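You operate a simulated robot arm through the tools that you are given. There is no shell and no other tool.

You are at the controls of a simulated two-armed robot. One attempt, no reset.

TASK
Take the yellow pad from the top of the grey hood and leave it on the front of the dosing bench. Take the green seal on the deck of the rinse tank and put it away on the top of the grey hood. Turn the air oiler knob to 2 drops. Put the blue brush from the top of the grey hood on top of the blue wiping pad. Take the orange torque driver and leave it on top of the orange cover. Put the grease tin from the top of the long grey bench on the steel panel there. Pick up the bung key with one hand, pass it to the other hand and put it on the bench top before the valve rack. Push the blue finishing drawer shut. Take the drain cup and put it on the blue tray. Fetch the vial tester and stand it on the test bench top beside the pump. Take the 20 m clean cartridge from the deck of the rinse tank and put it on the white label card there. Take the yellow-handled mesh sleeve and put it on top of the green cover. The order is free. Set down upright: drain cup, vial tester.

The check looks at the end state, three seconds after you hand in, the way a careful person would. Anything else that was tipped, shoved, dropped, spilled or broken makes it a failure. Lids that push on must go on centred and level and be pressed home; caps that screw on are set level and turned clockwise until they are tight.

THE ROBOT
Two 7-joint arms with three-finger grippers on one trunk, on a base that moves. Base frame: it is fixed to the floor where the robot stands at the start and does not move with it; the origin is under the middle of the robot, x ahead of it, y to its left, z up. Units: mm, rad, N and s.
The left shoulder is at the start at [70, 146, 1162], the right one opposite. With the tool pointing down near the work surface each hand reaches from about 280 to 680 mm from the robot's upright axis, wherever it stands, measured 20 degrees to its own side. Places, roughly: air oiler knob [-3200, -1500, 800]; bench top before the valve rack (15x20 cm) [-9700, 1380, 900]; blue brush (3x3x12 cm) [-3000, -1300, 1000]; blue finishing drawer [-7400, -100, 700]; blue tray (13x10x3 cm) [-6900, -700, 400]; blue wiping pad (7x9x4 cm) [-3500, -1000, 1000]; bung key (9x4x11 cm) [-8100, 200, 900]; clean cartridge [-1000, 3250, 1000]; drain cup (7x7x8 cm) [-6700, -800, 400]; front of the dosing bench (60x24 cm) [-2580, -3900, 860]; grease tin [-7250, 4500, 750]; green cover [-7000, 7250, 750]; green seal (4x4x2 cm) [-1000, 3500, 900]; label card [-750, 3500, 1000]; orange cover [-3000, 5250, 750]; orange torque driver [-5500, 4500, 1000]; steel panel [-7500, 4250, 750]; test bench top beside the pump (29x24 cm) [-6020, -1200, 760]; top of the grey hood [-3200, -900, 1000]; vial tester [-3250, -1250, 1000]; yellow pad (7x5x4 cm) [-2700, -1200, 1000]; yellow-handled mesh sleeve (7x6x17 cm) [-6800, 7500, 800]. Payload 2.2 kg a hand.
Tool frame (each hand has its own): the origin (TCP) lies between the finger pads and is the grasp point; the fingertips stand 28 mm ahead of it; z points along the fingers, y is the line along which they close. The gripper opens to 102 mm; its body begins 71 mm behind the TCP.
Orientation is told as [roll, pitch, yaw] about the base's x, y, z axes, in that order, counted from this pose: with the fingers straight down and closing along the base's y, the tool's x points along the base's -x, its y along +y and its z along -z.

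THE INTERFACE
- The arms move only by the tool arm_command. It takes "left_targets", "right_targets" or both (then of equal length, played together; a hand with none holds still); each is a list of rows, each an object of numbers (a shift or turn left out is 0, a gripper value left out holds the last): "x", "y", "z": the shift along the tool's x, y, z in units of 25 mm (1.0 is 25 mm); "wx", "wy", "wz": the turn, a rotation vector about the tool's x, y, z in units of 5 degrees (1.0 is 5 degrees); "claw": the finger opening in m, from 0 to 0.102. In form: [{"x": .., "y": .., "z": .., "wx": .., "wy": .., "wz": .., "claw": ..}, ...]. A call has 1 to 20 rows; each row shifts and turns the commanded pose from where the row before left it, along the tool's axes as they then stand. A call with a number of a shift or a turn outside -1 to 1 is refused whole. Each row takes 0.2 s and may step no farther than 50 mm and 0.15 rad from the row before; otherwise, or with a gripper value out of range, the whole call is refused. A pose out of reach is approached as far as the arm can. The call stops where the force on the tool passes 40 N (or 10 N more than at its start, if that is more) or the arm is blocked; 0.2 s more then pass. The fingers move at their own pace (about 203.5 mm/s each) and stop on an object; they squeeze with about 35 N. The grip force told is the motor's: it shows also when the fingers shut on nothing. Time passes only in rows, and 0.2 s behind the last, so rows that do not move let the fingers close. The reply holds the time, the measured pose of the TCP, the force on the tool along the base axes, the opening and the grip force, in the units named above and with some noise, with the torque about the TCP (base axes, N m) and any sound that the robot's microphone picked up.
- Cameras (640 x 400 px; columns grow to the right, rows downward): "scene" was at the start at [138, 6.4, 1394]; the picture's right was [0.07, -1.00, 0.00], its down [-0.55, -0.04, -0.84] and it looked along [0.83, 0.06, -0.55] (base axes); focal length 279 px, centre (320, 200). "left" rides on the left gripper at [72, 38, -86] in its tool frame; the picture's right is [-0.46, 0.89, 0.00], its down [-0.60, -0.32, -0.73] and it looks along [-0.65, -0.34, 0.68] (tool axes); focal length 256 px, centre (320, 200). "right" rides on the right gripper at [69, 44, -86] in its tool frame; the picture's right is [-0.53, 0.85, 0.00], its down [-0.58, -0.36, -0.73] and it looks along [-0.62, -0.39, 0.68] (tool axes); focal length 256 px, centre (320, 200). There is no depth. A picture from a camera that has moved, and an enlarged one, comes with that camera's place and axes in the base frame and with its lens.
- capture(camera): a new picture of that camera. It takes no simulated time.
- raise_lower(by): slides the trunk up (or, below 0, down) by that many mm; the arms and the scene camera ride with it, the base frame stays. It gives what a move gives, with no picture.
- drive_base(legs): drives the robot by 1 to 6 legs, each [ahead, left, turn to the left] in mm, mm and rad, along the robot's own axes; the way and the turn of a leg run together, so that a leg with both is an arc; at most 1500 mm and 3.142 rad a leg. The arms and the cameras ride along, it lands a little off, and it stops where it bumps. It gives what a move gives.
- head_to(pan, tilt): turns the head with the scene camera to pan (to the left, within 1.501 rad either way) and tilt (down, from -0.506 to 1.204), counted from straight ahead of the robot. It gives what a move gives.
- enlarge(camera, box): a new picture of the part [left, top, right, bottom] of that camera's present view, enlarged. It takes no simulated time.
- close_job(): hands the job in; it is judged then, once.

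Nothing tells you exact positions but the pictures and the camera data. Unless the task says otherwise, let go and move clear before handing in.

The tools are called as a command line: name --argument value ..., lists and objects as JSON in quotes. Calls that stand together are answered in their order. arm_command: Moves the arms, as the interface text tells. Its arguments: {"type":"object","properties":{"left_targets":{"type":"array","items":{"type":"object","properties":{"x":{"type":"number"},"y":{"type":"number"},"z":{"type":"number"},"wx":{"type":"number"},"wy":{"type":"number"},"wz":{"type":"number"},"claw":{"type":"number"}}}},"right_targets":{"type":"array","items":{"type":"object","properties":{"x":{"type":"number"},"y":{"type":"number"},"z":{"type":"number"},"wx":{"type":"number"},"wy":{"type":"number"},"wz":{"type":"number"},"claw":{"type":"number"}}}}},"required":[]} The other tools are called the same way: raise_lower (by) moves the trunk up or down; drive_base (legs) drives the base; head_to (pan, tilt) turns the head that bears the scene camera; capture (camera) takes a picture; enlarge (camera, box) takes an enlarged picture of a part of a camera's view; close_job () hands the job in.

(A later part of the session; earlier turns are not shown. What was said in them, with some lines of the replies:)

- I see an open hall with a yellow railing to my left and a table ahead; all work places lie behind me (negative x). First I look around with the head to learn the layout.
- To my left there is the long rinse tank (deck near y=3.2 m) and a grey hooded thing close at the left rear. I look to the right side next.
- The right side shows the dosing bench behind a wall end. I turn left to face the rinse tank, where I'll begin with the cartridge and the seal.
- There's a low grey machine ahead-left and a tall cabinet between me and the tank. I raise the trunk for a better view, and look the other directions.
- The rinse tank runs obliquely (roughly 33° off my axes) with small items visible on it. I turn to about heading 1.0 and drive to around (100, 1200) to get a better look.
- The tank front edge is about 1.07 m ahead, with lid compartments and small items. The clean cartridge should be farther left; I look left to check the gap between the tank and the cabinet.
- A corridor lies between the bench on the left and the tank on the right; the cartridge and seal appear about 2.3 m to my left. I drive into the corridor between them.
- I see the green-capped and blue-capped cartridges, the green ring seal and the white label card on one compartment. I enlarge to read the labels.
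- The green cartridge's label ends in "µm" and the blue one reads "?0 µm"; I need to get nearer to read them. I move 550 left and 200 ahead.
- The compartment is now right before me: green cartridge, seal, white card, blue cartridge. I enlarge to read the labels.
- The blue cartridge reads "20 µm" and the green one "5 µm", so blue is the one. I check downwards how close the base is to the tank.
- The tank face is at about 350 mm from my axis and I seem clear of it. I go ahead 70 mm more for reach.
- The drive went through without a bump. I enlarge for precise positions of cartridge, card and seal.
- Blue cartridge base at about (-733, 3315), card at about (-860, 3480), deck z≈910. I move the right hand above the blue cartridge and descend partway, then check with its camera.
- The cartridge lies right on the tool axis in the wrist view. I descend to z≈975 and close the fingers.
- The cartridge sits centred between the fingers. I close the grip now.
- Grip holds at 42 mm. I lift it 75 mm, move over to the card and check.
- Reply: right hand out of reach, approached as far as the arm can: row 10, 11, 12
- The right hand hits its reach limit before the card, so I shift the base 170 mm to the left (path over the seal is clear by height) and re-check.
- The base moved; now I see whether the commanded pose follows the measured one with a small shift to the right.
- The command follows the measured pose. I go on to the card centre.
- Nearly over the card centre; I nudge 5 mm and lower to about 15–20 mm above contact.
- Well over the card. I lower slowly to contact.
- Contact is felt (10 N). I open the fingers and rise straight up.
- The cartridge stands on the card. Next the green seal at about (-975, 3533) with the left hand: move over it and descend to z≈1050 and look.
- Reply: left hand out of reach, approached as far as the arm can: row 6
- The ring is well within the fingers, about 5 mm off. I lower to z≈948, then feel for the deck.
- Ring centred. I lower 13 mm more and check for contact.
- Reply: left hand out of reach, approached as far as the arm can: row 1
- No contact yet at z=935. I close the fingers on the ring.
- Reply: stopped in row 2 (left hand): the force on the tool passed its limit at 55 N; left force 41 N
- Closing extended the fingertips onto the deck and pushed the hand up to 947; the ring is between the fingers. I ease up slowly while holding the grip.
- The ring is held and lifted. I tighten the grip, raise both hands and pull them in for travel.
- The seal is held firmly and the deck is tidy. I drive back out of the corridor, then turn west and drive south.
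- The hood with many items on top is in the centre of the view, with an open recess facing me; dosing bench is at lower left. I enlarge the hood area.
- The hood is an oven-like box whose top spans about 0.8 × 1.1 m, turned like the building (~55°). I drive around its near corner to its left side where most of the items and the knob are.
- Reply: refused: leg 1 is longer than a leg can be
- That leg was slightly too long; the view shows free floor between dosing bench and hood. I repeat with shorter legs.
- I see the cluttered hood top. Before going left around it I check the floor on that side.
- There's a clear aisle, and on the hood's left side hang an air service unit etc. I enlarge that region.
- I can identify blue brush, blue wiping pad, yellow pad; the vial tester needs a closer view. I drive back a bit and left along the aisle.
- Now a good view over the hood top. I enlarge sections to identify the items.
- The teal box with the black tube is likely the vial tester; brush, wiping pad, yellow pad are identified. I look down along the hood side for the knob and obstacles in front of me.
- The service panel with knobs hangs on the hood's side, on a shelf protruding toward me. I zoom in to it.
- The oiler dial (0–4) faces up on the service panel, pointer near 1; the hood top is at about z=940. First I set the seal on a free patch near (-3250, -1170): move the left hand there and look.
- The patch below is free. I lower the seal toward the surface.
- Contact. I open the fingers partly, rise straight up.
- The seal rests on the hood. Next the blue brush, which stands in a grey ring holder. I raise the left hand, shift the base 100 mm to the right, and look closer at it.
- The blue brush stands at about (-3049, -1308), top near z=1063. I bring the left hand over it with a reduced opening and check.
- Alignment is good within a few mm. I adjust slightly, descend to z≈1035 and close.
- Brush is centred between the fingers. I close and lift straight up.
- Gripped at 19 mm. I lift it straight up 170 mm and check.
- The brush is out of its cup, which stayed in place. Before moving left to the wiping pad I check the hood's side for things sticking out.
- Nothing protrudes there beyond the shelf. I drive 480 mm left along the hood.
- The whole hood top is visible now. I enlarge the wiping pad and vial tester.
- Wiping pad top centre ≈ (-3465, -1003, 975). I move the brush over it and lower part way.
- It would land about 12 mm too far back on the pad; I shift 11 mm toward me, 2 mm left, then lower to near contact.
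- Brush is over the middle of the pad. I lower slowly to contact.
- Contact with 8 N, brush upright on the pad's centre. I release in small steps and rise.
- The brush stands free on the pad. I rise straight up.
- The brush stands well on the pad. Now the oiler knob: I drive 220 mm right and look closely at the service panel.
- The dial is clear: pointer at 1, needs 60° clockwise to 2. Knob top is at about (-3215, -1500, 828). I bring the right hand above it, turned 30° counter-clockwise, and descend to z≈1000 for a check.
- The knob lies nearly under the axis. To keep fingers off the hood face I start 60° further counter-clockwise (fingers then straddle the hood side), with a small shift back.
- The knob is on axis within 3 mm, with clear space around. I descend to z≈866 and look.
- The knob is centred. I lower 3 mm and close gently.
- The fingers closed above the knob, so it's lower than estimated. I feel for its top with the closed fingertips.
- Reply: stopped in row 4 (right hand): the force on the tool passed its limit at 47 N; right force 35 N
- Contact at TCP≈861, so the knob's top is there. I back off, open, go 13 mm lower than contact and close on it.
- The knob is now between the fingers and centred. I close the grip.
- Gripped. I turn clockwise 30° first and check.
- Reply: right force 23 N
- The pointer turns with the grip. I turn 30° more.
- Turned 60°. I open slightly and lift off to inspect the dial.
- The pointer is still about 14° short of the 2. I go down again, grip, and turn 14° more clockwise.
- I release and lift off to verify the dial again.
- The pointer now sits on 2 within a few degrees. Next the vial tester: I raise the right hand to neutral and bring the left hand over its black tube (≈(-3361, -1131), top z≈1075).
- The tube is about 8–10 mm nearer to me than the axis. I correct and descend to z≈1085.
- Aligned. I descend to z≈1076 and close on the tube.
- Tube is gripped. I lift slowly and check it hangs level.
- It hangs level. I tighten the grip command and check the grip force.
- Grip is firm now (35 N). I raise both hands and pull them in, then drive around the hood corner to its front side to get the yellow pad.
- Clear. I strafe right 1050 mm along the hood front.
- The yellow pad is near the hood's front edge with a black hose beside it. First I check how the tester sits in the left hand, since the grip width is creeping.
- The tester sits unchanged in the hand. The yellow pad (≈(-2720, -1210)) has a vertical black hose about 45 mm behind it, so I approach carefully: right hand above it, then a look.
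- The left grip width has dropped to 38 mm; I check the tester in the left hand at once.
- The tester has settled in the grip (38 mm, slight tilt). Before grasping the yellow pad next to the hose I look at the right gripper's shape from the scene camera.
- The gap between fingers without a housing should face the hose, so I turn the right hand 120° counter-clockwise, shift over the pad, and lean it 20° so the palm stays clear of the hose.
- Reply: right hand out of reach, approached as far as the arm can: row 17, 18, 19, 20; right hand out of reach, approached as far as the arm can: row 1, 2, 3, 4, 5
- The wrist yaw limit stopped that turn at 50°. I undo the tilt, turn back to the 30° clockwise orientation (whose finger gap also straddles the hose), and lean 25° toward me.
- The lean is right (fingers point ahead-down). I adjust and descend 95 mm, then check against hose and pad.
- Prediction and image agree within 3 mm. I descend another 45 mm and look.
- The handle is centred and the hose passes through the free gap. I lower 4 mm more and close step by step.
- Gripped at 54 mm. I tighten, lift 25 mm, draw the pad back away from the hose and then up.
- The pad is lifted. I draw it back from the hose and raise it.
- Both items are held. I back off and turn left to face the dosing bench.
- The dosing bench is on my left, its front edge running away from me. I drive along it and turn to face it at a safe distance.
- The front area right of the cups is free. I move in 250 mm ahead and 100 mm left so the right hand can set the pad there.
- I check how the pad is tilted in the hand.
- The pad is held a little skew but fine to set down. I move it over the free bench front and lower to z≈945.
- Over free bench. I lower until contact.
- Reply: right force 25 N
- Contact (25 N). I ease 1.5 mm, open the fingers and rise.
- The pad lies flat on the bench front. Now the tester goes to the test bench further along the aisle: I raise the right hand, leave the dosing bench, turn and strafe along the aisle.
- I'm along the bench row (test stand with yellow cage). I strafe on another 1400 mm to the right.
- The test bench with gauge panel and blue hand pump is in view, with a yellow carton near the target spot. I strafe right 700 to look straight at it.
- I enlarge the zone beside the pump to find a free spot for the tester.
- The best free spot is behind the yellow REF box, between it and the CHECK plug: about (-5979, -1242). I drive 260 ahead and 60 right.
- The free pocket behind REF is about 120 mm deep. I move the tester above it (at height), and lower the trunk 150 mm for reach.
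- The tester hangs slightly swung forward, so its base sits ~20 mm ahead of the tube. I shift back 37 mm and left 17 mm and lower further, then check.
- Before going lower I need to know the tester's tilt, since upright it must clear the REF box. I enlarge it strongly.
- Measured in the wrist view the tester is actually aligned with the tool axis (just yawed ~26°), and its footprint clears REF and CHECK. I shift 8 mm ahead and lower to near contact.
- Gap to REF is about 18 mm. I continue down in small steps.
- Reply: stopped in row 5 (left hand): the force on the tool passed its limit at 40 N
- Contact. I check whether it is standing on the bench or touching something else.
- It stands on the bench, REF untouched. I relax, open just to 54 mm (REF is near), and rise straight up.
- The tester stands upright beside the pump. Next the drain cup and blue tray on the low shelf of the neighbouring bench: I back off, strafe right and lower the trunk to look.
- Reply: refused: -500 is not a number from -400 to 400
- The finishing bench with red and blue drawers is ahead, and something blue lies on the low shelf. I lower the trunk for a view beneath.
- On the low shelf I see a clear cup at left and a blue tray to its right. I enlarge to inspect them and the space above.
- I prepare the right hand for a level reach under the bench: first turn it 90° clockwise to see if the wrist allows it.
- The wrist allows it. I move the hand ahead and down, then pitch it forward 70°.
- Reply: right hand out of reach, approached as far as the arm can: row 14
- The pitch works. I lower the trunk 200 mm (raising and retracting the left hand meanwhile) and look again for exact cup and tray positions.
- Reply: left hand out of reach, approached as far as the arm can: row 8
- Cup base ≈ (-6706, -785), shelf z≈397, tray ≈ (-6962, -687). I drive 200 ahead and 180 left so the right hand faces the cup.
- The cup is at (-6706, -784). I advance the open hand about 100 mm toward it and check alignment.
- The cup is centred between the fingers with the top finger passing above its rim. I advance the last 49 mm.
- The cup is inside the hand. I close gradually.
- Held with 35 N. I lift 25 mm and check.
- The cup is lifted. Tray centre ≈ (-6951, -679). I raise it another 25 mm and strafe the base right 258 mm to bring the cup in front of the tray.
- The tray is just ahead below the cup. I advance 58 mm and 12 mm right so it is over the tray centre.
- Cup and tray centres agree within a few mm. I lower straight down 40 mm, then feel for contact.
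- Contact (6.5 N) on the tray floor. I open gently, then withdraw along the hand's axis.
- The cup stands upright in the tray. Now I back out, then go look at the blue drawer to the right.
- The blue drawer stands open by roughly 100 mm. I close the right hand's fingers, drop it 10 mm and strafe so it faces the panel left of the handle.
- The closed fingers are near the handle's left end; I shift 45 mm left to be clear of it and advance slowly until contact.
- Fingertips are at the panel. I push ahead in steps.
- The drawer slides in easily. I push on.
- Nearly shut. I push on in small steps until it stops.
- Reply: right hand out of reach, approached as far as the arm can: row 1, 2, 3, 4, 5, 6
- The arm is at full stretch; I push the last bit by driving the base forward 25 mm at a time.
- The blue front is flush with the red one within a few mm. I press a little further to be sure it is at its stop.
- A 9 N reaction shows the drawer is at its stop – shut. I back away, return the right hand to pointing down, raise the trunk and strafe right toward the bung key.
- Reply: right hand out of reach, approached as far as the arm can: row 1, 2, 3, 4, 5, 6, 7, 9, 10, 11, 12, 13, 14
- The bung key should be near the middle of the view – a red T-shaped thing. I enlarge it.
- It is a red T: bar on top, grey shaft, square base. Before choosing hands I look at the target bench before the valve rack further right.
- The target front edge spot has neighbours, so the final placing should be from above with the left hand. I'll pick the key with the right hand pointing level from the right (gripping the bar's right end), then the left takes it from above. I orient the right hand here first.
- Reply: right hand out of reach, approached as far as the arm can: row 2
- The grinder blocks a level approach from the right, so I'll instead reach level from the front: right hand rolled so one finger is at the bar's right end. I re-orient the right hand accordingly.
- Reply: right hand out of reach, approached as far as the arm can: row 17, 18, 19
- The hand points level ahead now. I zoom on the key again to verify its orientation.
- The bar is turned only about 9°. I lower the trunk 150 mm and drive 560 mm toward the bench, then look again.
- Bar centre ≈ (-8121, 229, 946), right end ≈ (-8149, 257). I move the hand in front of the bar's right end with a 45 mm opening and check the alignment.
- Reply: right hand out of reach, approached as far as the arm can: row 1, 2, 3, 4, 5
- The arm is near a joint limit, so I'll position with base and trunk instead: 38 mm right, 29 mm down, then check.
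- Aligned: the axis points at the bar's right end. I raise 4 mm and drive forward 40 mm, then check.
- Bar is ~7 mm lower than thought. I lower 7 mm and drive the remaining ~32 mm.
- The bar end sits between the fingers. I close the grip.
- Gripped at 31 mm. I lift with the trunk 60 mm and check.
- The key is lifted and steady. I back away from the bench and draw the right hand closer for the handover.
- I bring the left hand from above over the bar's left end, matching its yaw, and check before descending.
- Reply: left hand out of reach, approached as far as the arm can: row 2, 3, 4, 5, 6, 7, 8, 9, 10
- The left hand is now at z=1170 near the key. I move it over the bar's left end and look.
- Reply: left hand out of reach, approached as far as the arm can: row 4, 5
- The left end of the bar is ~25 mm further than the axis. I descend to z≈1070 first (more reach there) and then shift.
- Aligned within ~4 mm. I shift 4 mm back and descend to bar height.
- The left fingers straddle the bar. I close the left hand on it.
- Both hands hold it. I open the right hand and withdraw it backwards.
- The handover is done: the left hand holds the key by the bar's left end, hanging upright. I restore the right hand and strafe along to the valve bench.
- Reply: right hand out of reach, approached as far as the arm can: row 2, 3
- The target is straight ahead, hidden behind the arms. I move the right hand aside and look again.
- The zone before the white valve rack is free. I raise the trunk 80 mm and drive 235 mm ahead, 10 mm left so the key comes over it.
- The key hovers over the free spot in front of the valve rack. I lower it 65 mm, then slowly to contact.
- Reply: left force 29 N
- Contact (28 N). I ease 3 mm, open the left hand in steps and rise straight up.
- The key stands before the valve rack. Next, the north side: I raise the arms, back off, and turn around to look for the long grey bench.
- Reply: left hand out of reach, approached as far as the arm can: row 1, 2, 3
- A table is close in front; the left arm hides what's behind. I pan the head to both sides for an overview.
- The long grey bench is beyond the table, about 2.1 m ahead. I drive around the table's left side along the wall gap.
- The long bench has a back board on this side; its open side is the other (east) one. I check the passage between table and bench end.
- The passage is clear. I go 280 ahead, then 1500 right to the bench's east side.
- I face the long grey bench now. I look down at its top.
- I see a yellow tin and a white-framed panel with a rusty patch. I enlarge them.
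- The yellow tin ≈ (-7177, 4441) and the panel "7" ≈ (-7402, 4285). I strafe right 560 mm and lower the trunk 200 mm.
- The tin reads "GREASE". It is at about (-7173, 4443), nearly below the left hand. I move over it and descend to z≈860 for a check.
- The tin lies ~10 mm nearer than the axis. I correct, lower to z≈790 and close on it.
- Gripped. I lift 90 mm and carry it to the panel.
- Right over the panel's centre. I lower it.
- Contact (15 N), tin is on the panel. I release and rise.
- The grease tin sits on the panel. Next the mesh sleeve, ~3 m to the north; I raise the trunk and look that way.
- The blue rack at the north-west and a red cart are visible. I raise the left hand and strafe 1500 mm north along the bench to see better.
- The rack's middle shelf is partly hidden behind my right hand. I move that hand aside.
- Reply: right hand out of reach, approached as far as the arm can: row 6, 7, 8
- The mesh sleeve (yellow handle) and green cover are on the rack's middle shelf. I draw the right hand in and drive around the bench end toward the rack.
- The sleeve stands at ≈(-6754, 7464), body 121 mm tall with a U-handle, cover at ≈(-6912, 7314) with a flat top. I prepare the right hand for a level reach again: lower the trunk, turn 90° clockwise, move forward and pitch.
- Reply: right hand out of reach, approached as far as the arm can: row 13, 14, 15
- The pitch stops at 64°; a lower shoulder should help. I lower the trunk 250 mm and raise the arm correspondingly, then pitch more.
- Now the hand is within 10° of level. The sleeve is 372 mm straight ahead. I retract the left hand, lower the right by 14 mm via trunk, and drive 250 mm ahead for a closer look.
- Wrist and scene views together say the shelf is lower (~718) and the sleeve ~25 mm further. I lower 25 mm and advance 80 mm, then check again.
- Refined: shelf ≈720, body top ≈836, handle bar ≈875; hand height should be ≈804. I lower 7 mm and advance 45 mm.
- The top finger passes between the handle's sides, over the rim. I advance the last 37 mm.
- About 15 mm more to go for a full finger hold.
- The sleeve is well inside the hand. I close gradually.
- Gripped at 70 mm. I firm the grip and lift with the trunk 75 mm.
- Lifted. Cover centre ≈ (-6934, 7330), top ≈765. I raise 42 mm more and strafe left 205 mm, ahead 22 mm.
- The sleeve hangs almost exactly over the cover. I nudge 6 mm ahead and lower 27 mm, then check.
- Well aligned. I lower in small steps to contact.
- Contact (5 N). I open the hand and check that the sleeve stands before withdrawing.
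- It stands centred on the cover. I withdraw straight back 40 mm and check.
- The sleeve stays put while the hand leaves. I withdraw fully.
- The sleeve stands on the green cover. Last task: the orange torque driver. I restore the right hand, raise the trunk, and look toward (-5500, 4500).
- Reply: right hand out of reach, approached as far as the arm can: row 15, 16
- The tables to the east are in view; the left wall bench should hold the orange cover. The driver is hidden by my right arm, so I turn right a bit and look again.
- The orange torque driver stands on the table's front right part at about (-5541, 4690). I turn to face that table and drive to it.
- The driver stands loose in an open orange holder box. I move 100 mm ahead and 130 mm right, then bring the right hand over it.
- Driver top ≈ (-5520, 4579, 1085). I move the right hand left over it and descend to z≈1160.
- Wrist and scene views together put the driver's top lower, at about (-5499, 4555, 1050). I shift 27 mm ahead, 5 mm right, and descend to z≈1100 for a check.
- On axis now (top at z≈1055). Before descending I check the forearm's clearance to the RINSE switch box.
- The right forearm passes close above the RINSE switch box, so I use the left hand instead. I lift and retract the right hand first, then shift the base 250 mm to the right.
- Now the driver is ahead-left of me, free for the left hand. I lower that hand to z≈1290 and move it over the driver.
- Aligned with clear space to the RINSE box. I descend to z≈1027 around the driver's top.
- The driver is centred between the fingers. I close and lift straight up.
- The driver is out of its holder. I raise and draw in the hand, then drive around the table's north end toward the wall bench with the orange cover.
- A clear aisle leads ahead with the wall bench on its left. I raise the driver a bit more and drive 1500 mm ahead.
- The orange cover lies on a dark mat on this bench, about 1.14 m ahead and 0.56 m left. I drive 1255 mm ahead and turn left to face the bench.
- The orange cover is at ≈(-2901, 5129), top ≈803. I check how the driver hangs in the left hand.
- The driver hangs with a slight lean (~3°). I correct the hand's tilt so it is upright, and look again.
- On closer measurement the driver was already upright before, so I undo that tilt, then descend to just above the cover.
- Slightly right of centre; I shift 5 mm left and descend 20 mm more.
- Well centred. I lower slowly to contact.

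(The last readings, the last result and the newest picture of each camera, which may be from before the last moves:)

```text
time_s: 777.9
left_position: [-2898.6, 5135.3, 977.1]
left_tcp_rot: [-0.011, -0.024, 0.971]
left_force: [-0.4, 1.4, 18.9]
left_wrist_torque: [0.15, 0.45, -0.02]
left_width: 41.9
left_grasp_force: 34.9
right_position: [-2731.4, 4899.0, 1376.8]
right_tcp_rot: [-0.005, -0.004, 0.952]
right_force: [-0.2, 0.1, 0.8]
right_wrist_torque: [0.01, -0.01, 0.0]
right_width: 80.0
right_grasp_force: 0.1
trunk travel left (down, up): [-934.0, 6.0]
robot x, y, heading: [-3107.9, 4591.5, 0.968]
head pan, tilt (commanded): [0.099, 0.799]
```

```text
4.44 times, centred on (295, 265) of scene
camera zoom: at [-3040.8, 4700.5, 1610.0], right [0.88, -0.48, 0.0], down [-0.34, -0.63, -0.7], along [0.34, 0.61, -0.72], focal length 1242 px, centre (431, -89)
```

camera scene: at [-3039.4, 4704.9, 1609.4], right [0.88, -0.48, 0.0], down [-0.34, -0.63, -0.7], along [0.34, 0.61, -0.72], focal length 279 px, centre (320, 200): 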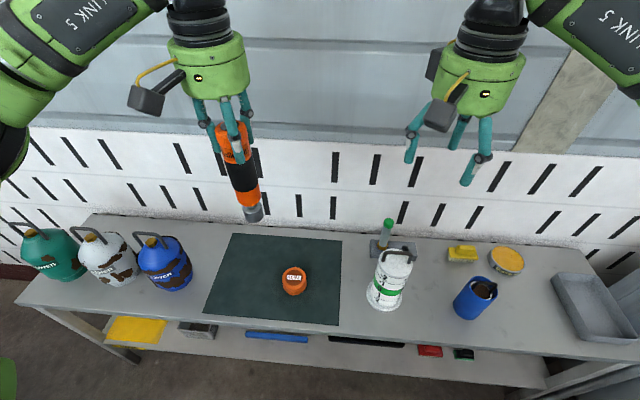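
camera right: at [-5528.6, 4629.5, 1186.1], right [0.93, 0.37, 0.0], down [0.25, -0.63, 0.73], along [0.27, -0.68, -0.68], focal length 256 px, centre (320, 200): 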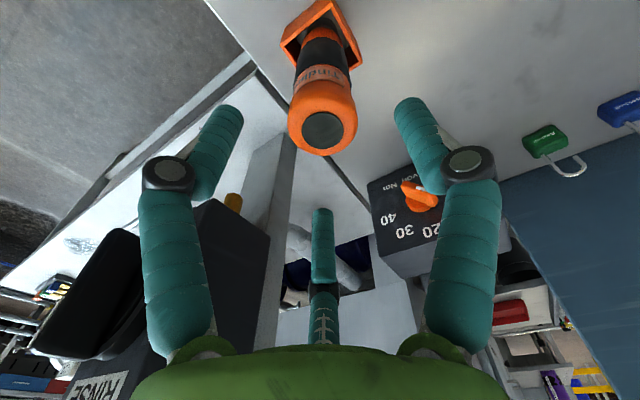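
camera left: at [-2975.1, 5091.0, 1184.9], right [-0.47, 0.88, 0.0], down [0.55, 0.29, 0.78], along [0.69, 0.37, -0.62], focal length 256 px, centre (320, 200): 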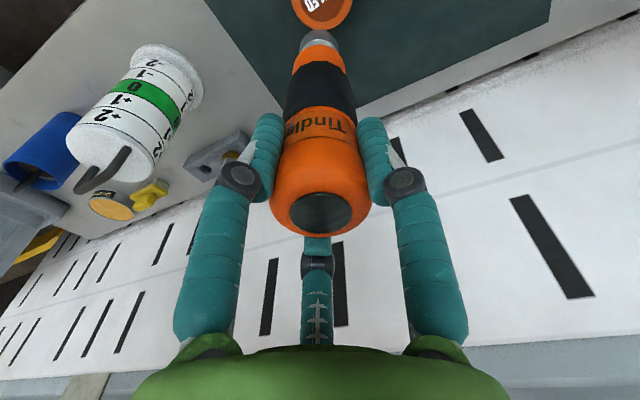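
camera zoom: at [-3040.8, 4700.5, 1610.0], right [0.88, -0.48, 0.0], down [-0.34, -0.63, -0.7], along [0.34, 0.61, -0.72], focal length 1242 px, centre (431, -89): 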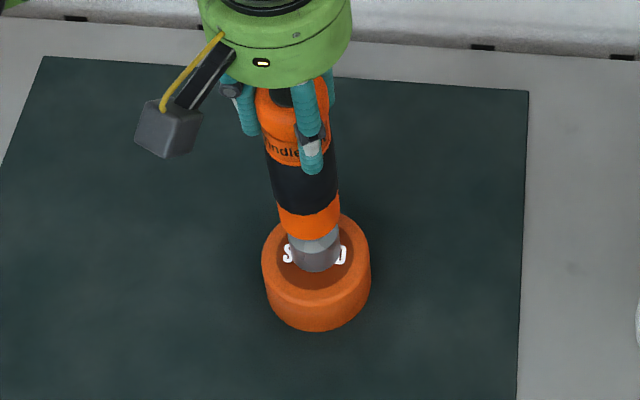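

Contact (19 N), tip centred on the cover. I ease slightly and release in tiny steps.

arm_command --left_targets '[{"z": -0.04}, {"claw": 0.043}, {"claw": 0.0445}, {"claw": 0.046}, {"claw": 0.048}, {"claw": 0.05}, {}, {}]'

capture --camera "left"

enlarge --camera "scene" --box '[260, 190, 330, 310]'

```text
time_s: 779.7
left_position: [-2897.8, 5136.4, 974.3]
left_tcp_rot: [-0.011, -0.017, 0.971]
left_force: [-0.6, -1.3, -0.8]
left_wrist_torque: [0.0, -0.02, 0.01]
left_width: 50.0
left_grasp_force: 0.1
right_position: [-2728.3, 4902.3, 1375.2]
right_tcp_rot: [-0.005, -0.002, 0.95]
right_force: [0.3, 0.0, 0.3]
right_wrist_torque: [0.01, 0.03, -0.01]
right_width: 80.0
right_grasp_force: 0.0
trunk travel left (down, up): [-934.0, 6.0]
robot x, y, heading: [-3106.5, 4596.3, 0.97]
head pan, tilt (commanded): [0.099, 0.799]
```

```text
taken
camera left: at [-2972.3, 5097.6, 1057.6], right [-0.47, 0.88, 0.0], down [0.59, 0.31, 0.75], along [0.66, 0.35, -0.67], focal length 256 px, centre (320, 200)
```

left: 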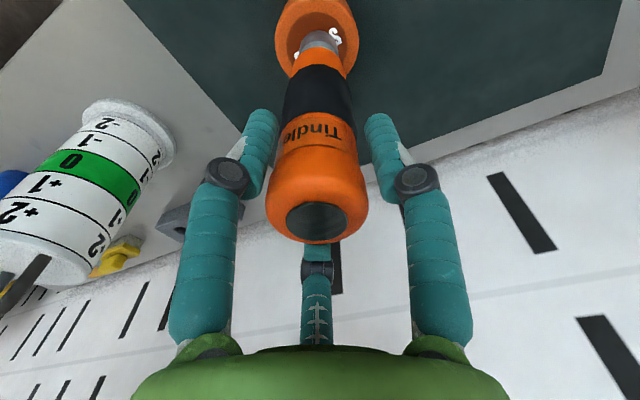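

```text
3.33 times, centred on (295, 250) of scene
camera zoom: at [-3039.3, 4704.1, 1609.4], right [0.88, -0.48, 0.0], down [-0.35, -0.63, -0.7], along [0.34, 0.61, -0.72], focal length 932 px, centre (403, 33)
```

zoom: 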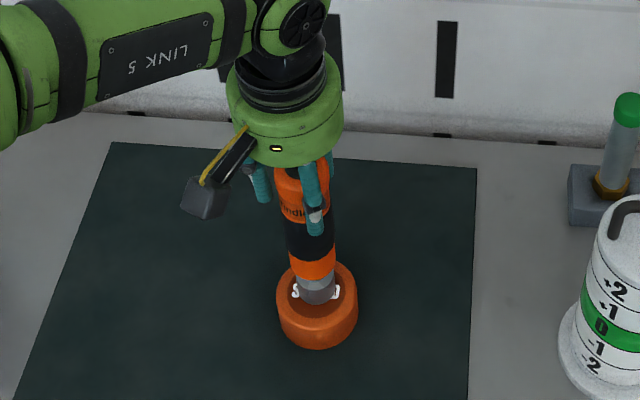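

It stands. I open further slowly and check it stays upright.

arm_command --left_targets '[{"claw": 0.055}, {"claw": 0.06}, {"claw": 0.066}, {"claw": 0.072}, {}, {}, {}]'

capture --camera "left"

enlarge --camera "scene" --box '[260, 190, 330, 310]'

```text
time_s: 781.3
left_position: [-2897.8, 5137.0, 974.9]
left_tcp_rot: [-0.009, -0.02, 0.973]
left_force: [0.0, 0.8, -0.5]
left_wrist_torque: [0.0, -0.02, 0.0]
left_width: 72.0
left_grasp_force: 0.0
right_position: [-2729.1, 4901.4, 1375.0]
right_tcp_rot: [-0.006, -0.002, 0.951]
right_force: [-0.9, -1.3, -0.7]
right_wrist_torque: [-0.03, -0.01, -0.01]
right_width: 79.9
right_grasp_force: 0.0
trunk travel left (down, up): [-934.0, 6.0]
robot x, y, heading: [-3106.0, 4593.0, 0.965]
head pan, tilt (commanded): [0.099, 0.799]
```

```text
taken
camera left: at [-2972.3, 5097.3, 1057.7], right [-0.47, 0.88, 0.0], down [0.59, 0.31, 0.75], along [0.66, 0.35, -0.67], focal length 256 px, centre (320, 200)
```

left: 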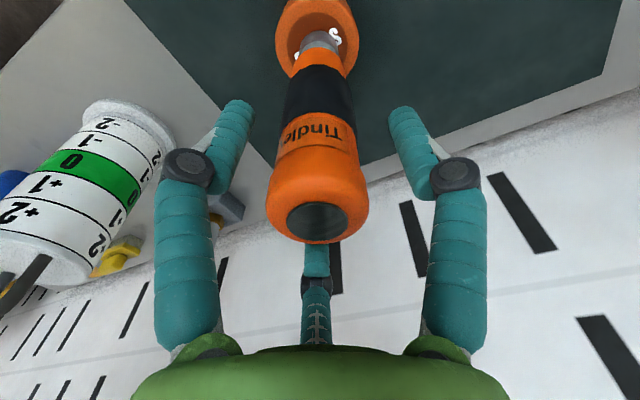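

```text
3.33 times, centred on (295, 250) of scene
camera zoom: at [-3039.4, 4703.8, 1609.4], right [0.88, -0.48, 0.0], down [-0.35, -0.63, -0.7], along [0.34, 0.61, -0.72], focal length 932 px, centre (403, 33)
```

zoom: 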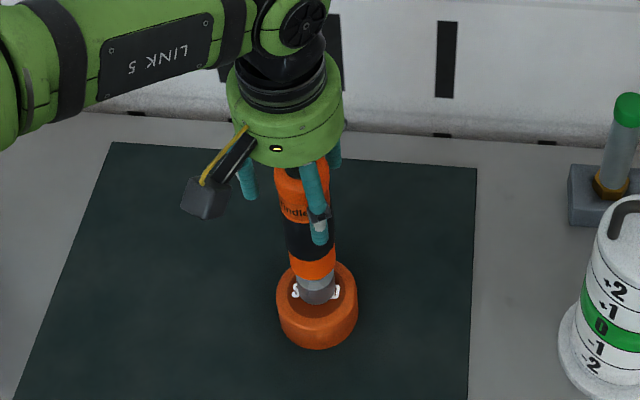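

The driver stands free on the cover. I rise straight up.

arm_command --left_targets '[{"z": -0.3}, {"z": -0.5}, {"z": -0.8}, {"z": -1}, {"z": -1}, {"z": -1}, {"z": -1}, {"z": -1}, {"z": -1}, {"z": -1}, {"z": -1}, {"z": -1}, {"z": -1}, {"z": -1}, {}]'

capture --camera "scene"

enlarge --camera "scene" --box '[240, 170, 340, 310]'

```text
time_s: 784.5
left_position: [-2903.6, 5131.5, 1290.7]
left_tcp_rot: [-0.01, -0.019, 0.973]
left_force: [0.1, 0.3, -0.3]
left_wrist_torque: [0.01, 0.03, 0.0]
left_width: 72.2
left_grasp_force: 0.0
right_position: [-2729.1, 4900.5, 1375.1]
right_tcp_rot: [-0.004, -0.001, 0.949]
right_force: [0.7, -0.2, -0.5]
right_wrist_torque: [-0.02, 0.0, -0.03]
right_width: 79.9
right_grasp_force: 0.0
trunk travel left (down, up): [-934.0, 6.0]
robot x, y, heading: [-3109.5, 4593.3, 0.971]
head pan, tilt (commanded): [0.099, 0.799]
```

```text
taken
camera scene: at [-3039.4, 4704.0, 1609.4], right [0.88, -0.48, 0.0], down [-0.35, -0.63, -0.7], along [0.34, 0.61, -0.72], focal length 279 px, centre (320, 200)
```

scene: 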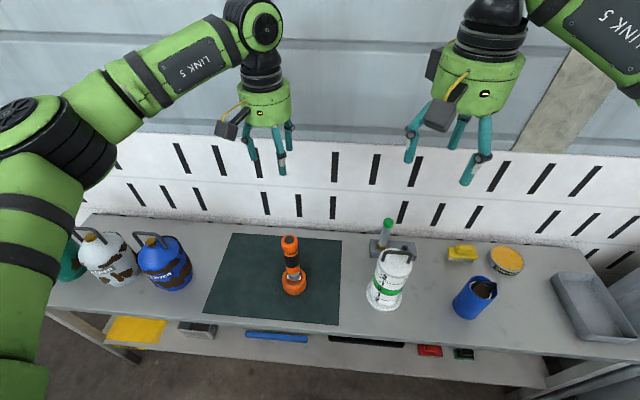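

```text
2.86 times, centred on (290, 240) of scene
camera zoom: at [-3039.4, 4704.0, 1609.4], right [0.88, -0.48, 0.0], down [-0.35, -0.63, -0.7], along [0.34, 0.61, -0.72], focal length 798 px, centre (406, 86)
```

zoom: 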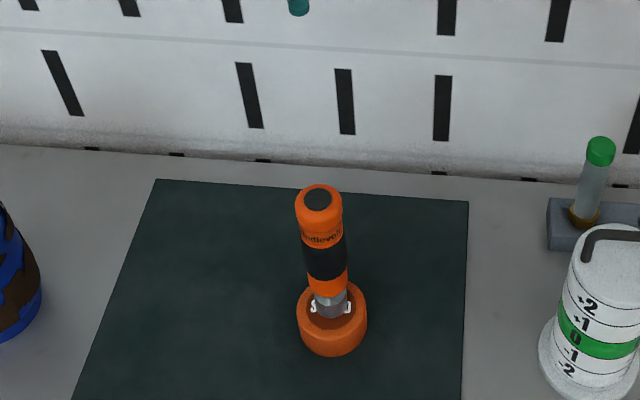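

All twelve items are done; the driver stands upright on the orange cover. I back away from the bench to be clear and then hand in.

drive_base --legs '[[-250, 0, 0]]'

enlarge --camera "scene" --box '[220, 80, 400, 240]'

```text
time_s: 786.3
left_position: [-3045.2, 4927.6, 1289.1]
left_tcp_rot: [-0.011, -0.017, 0.976]
left_force: [1.0, 1.2, -0.9]
left_wrist_torque: [-0.04, -0.01, -0.01]
left_width: 71.9
left_grasp_force: 0.1
right_position: [-2870.7, 4698.8, 1372.6]
right_tcp_rot: [-0.003, 0.001, 0.953]
right_force: [1.1, 0.5, -0.3]
right_wrist_torque: [-0.01, 0.04, 0.0]
right_width: 80.0
right_grasp_force: 0.1
trunk travel left (down, up): [-934.0, 6.0]
robot x, y, heading: [-3247.7, 4385.4, 0.971]
head pan, tilt (commanded): [0.099, 0.799]
```

```text
2.50 times, centred on (310, 160) of scene
camera zoom: at [-3179.7, 4499.7, 1608.9], right [0.88, -0.48, 0.0], down [-0.35, -0.63, -0.69], along [0.33, 0.61, -0.72], focal length 699 px, centre (345, 300)
```

zoom: 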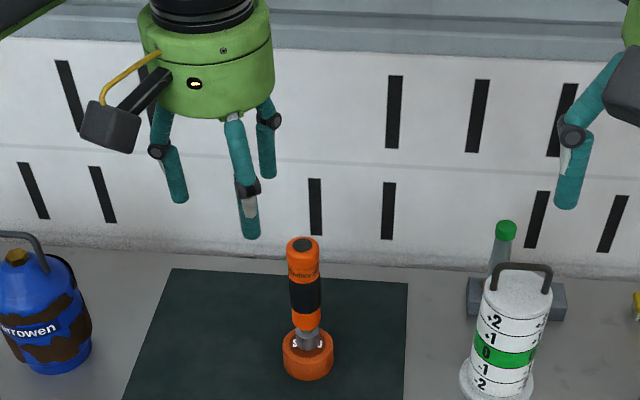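

The torque driver still stands on the orange cover and both hands are empty and clear of it. Everything is in place, so I hand in the job.

close_job

```text
The job is handed in.
```

I did all twelve tasks and handed the job in; the hand-in gave no result. I checked each item by camera right after placing it but did not go back to re-check any before handing in.

| Item | Where it is now |
|---|---|
| Yellow pad | Flat on the front of the dosing bench |
| Green seal | On a free spot on top of the grey hood |
| Air oiler knob | At 2 drops; the pointer is about 3° short of the mark, towards 1 |
| Blue brush | Standing upright on the blue wiping pad |
| Torque driver | Standing upright on the orange cover |
| Grease tin | On the steel panel (plate 7), slightly off centre |
| Bung key | Picked up with the right hand, passed to the left, standing in front of the valve rack |
| Blue finishing drawer | Pushed in until it met its stop, flush with the red drawer |
| Drain cup | Upright in the blue tray |
| Vial tester | Upright on the test bench, behind the yellow REF box and beside the pump |
| Clean cartridge | Standing on the white label card |
| Mesh sleeve | Standing on the green cover |

- **Cartridge choice:** two cartridges stood on the rinse tank, and I took the blue one marked "20 µm". The given rough position was a bit nearer the green one, which reads "5 µm".
- **Standing items:** the brush and the torque driver stand on their narrow ends. Both stayed upright after I let go, but they are the likeliest to tip.
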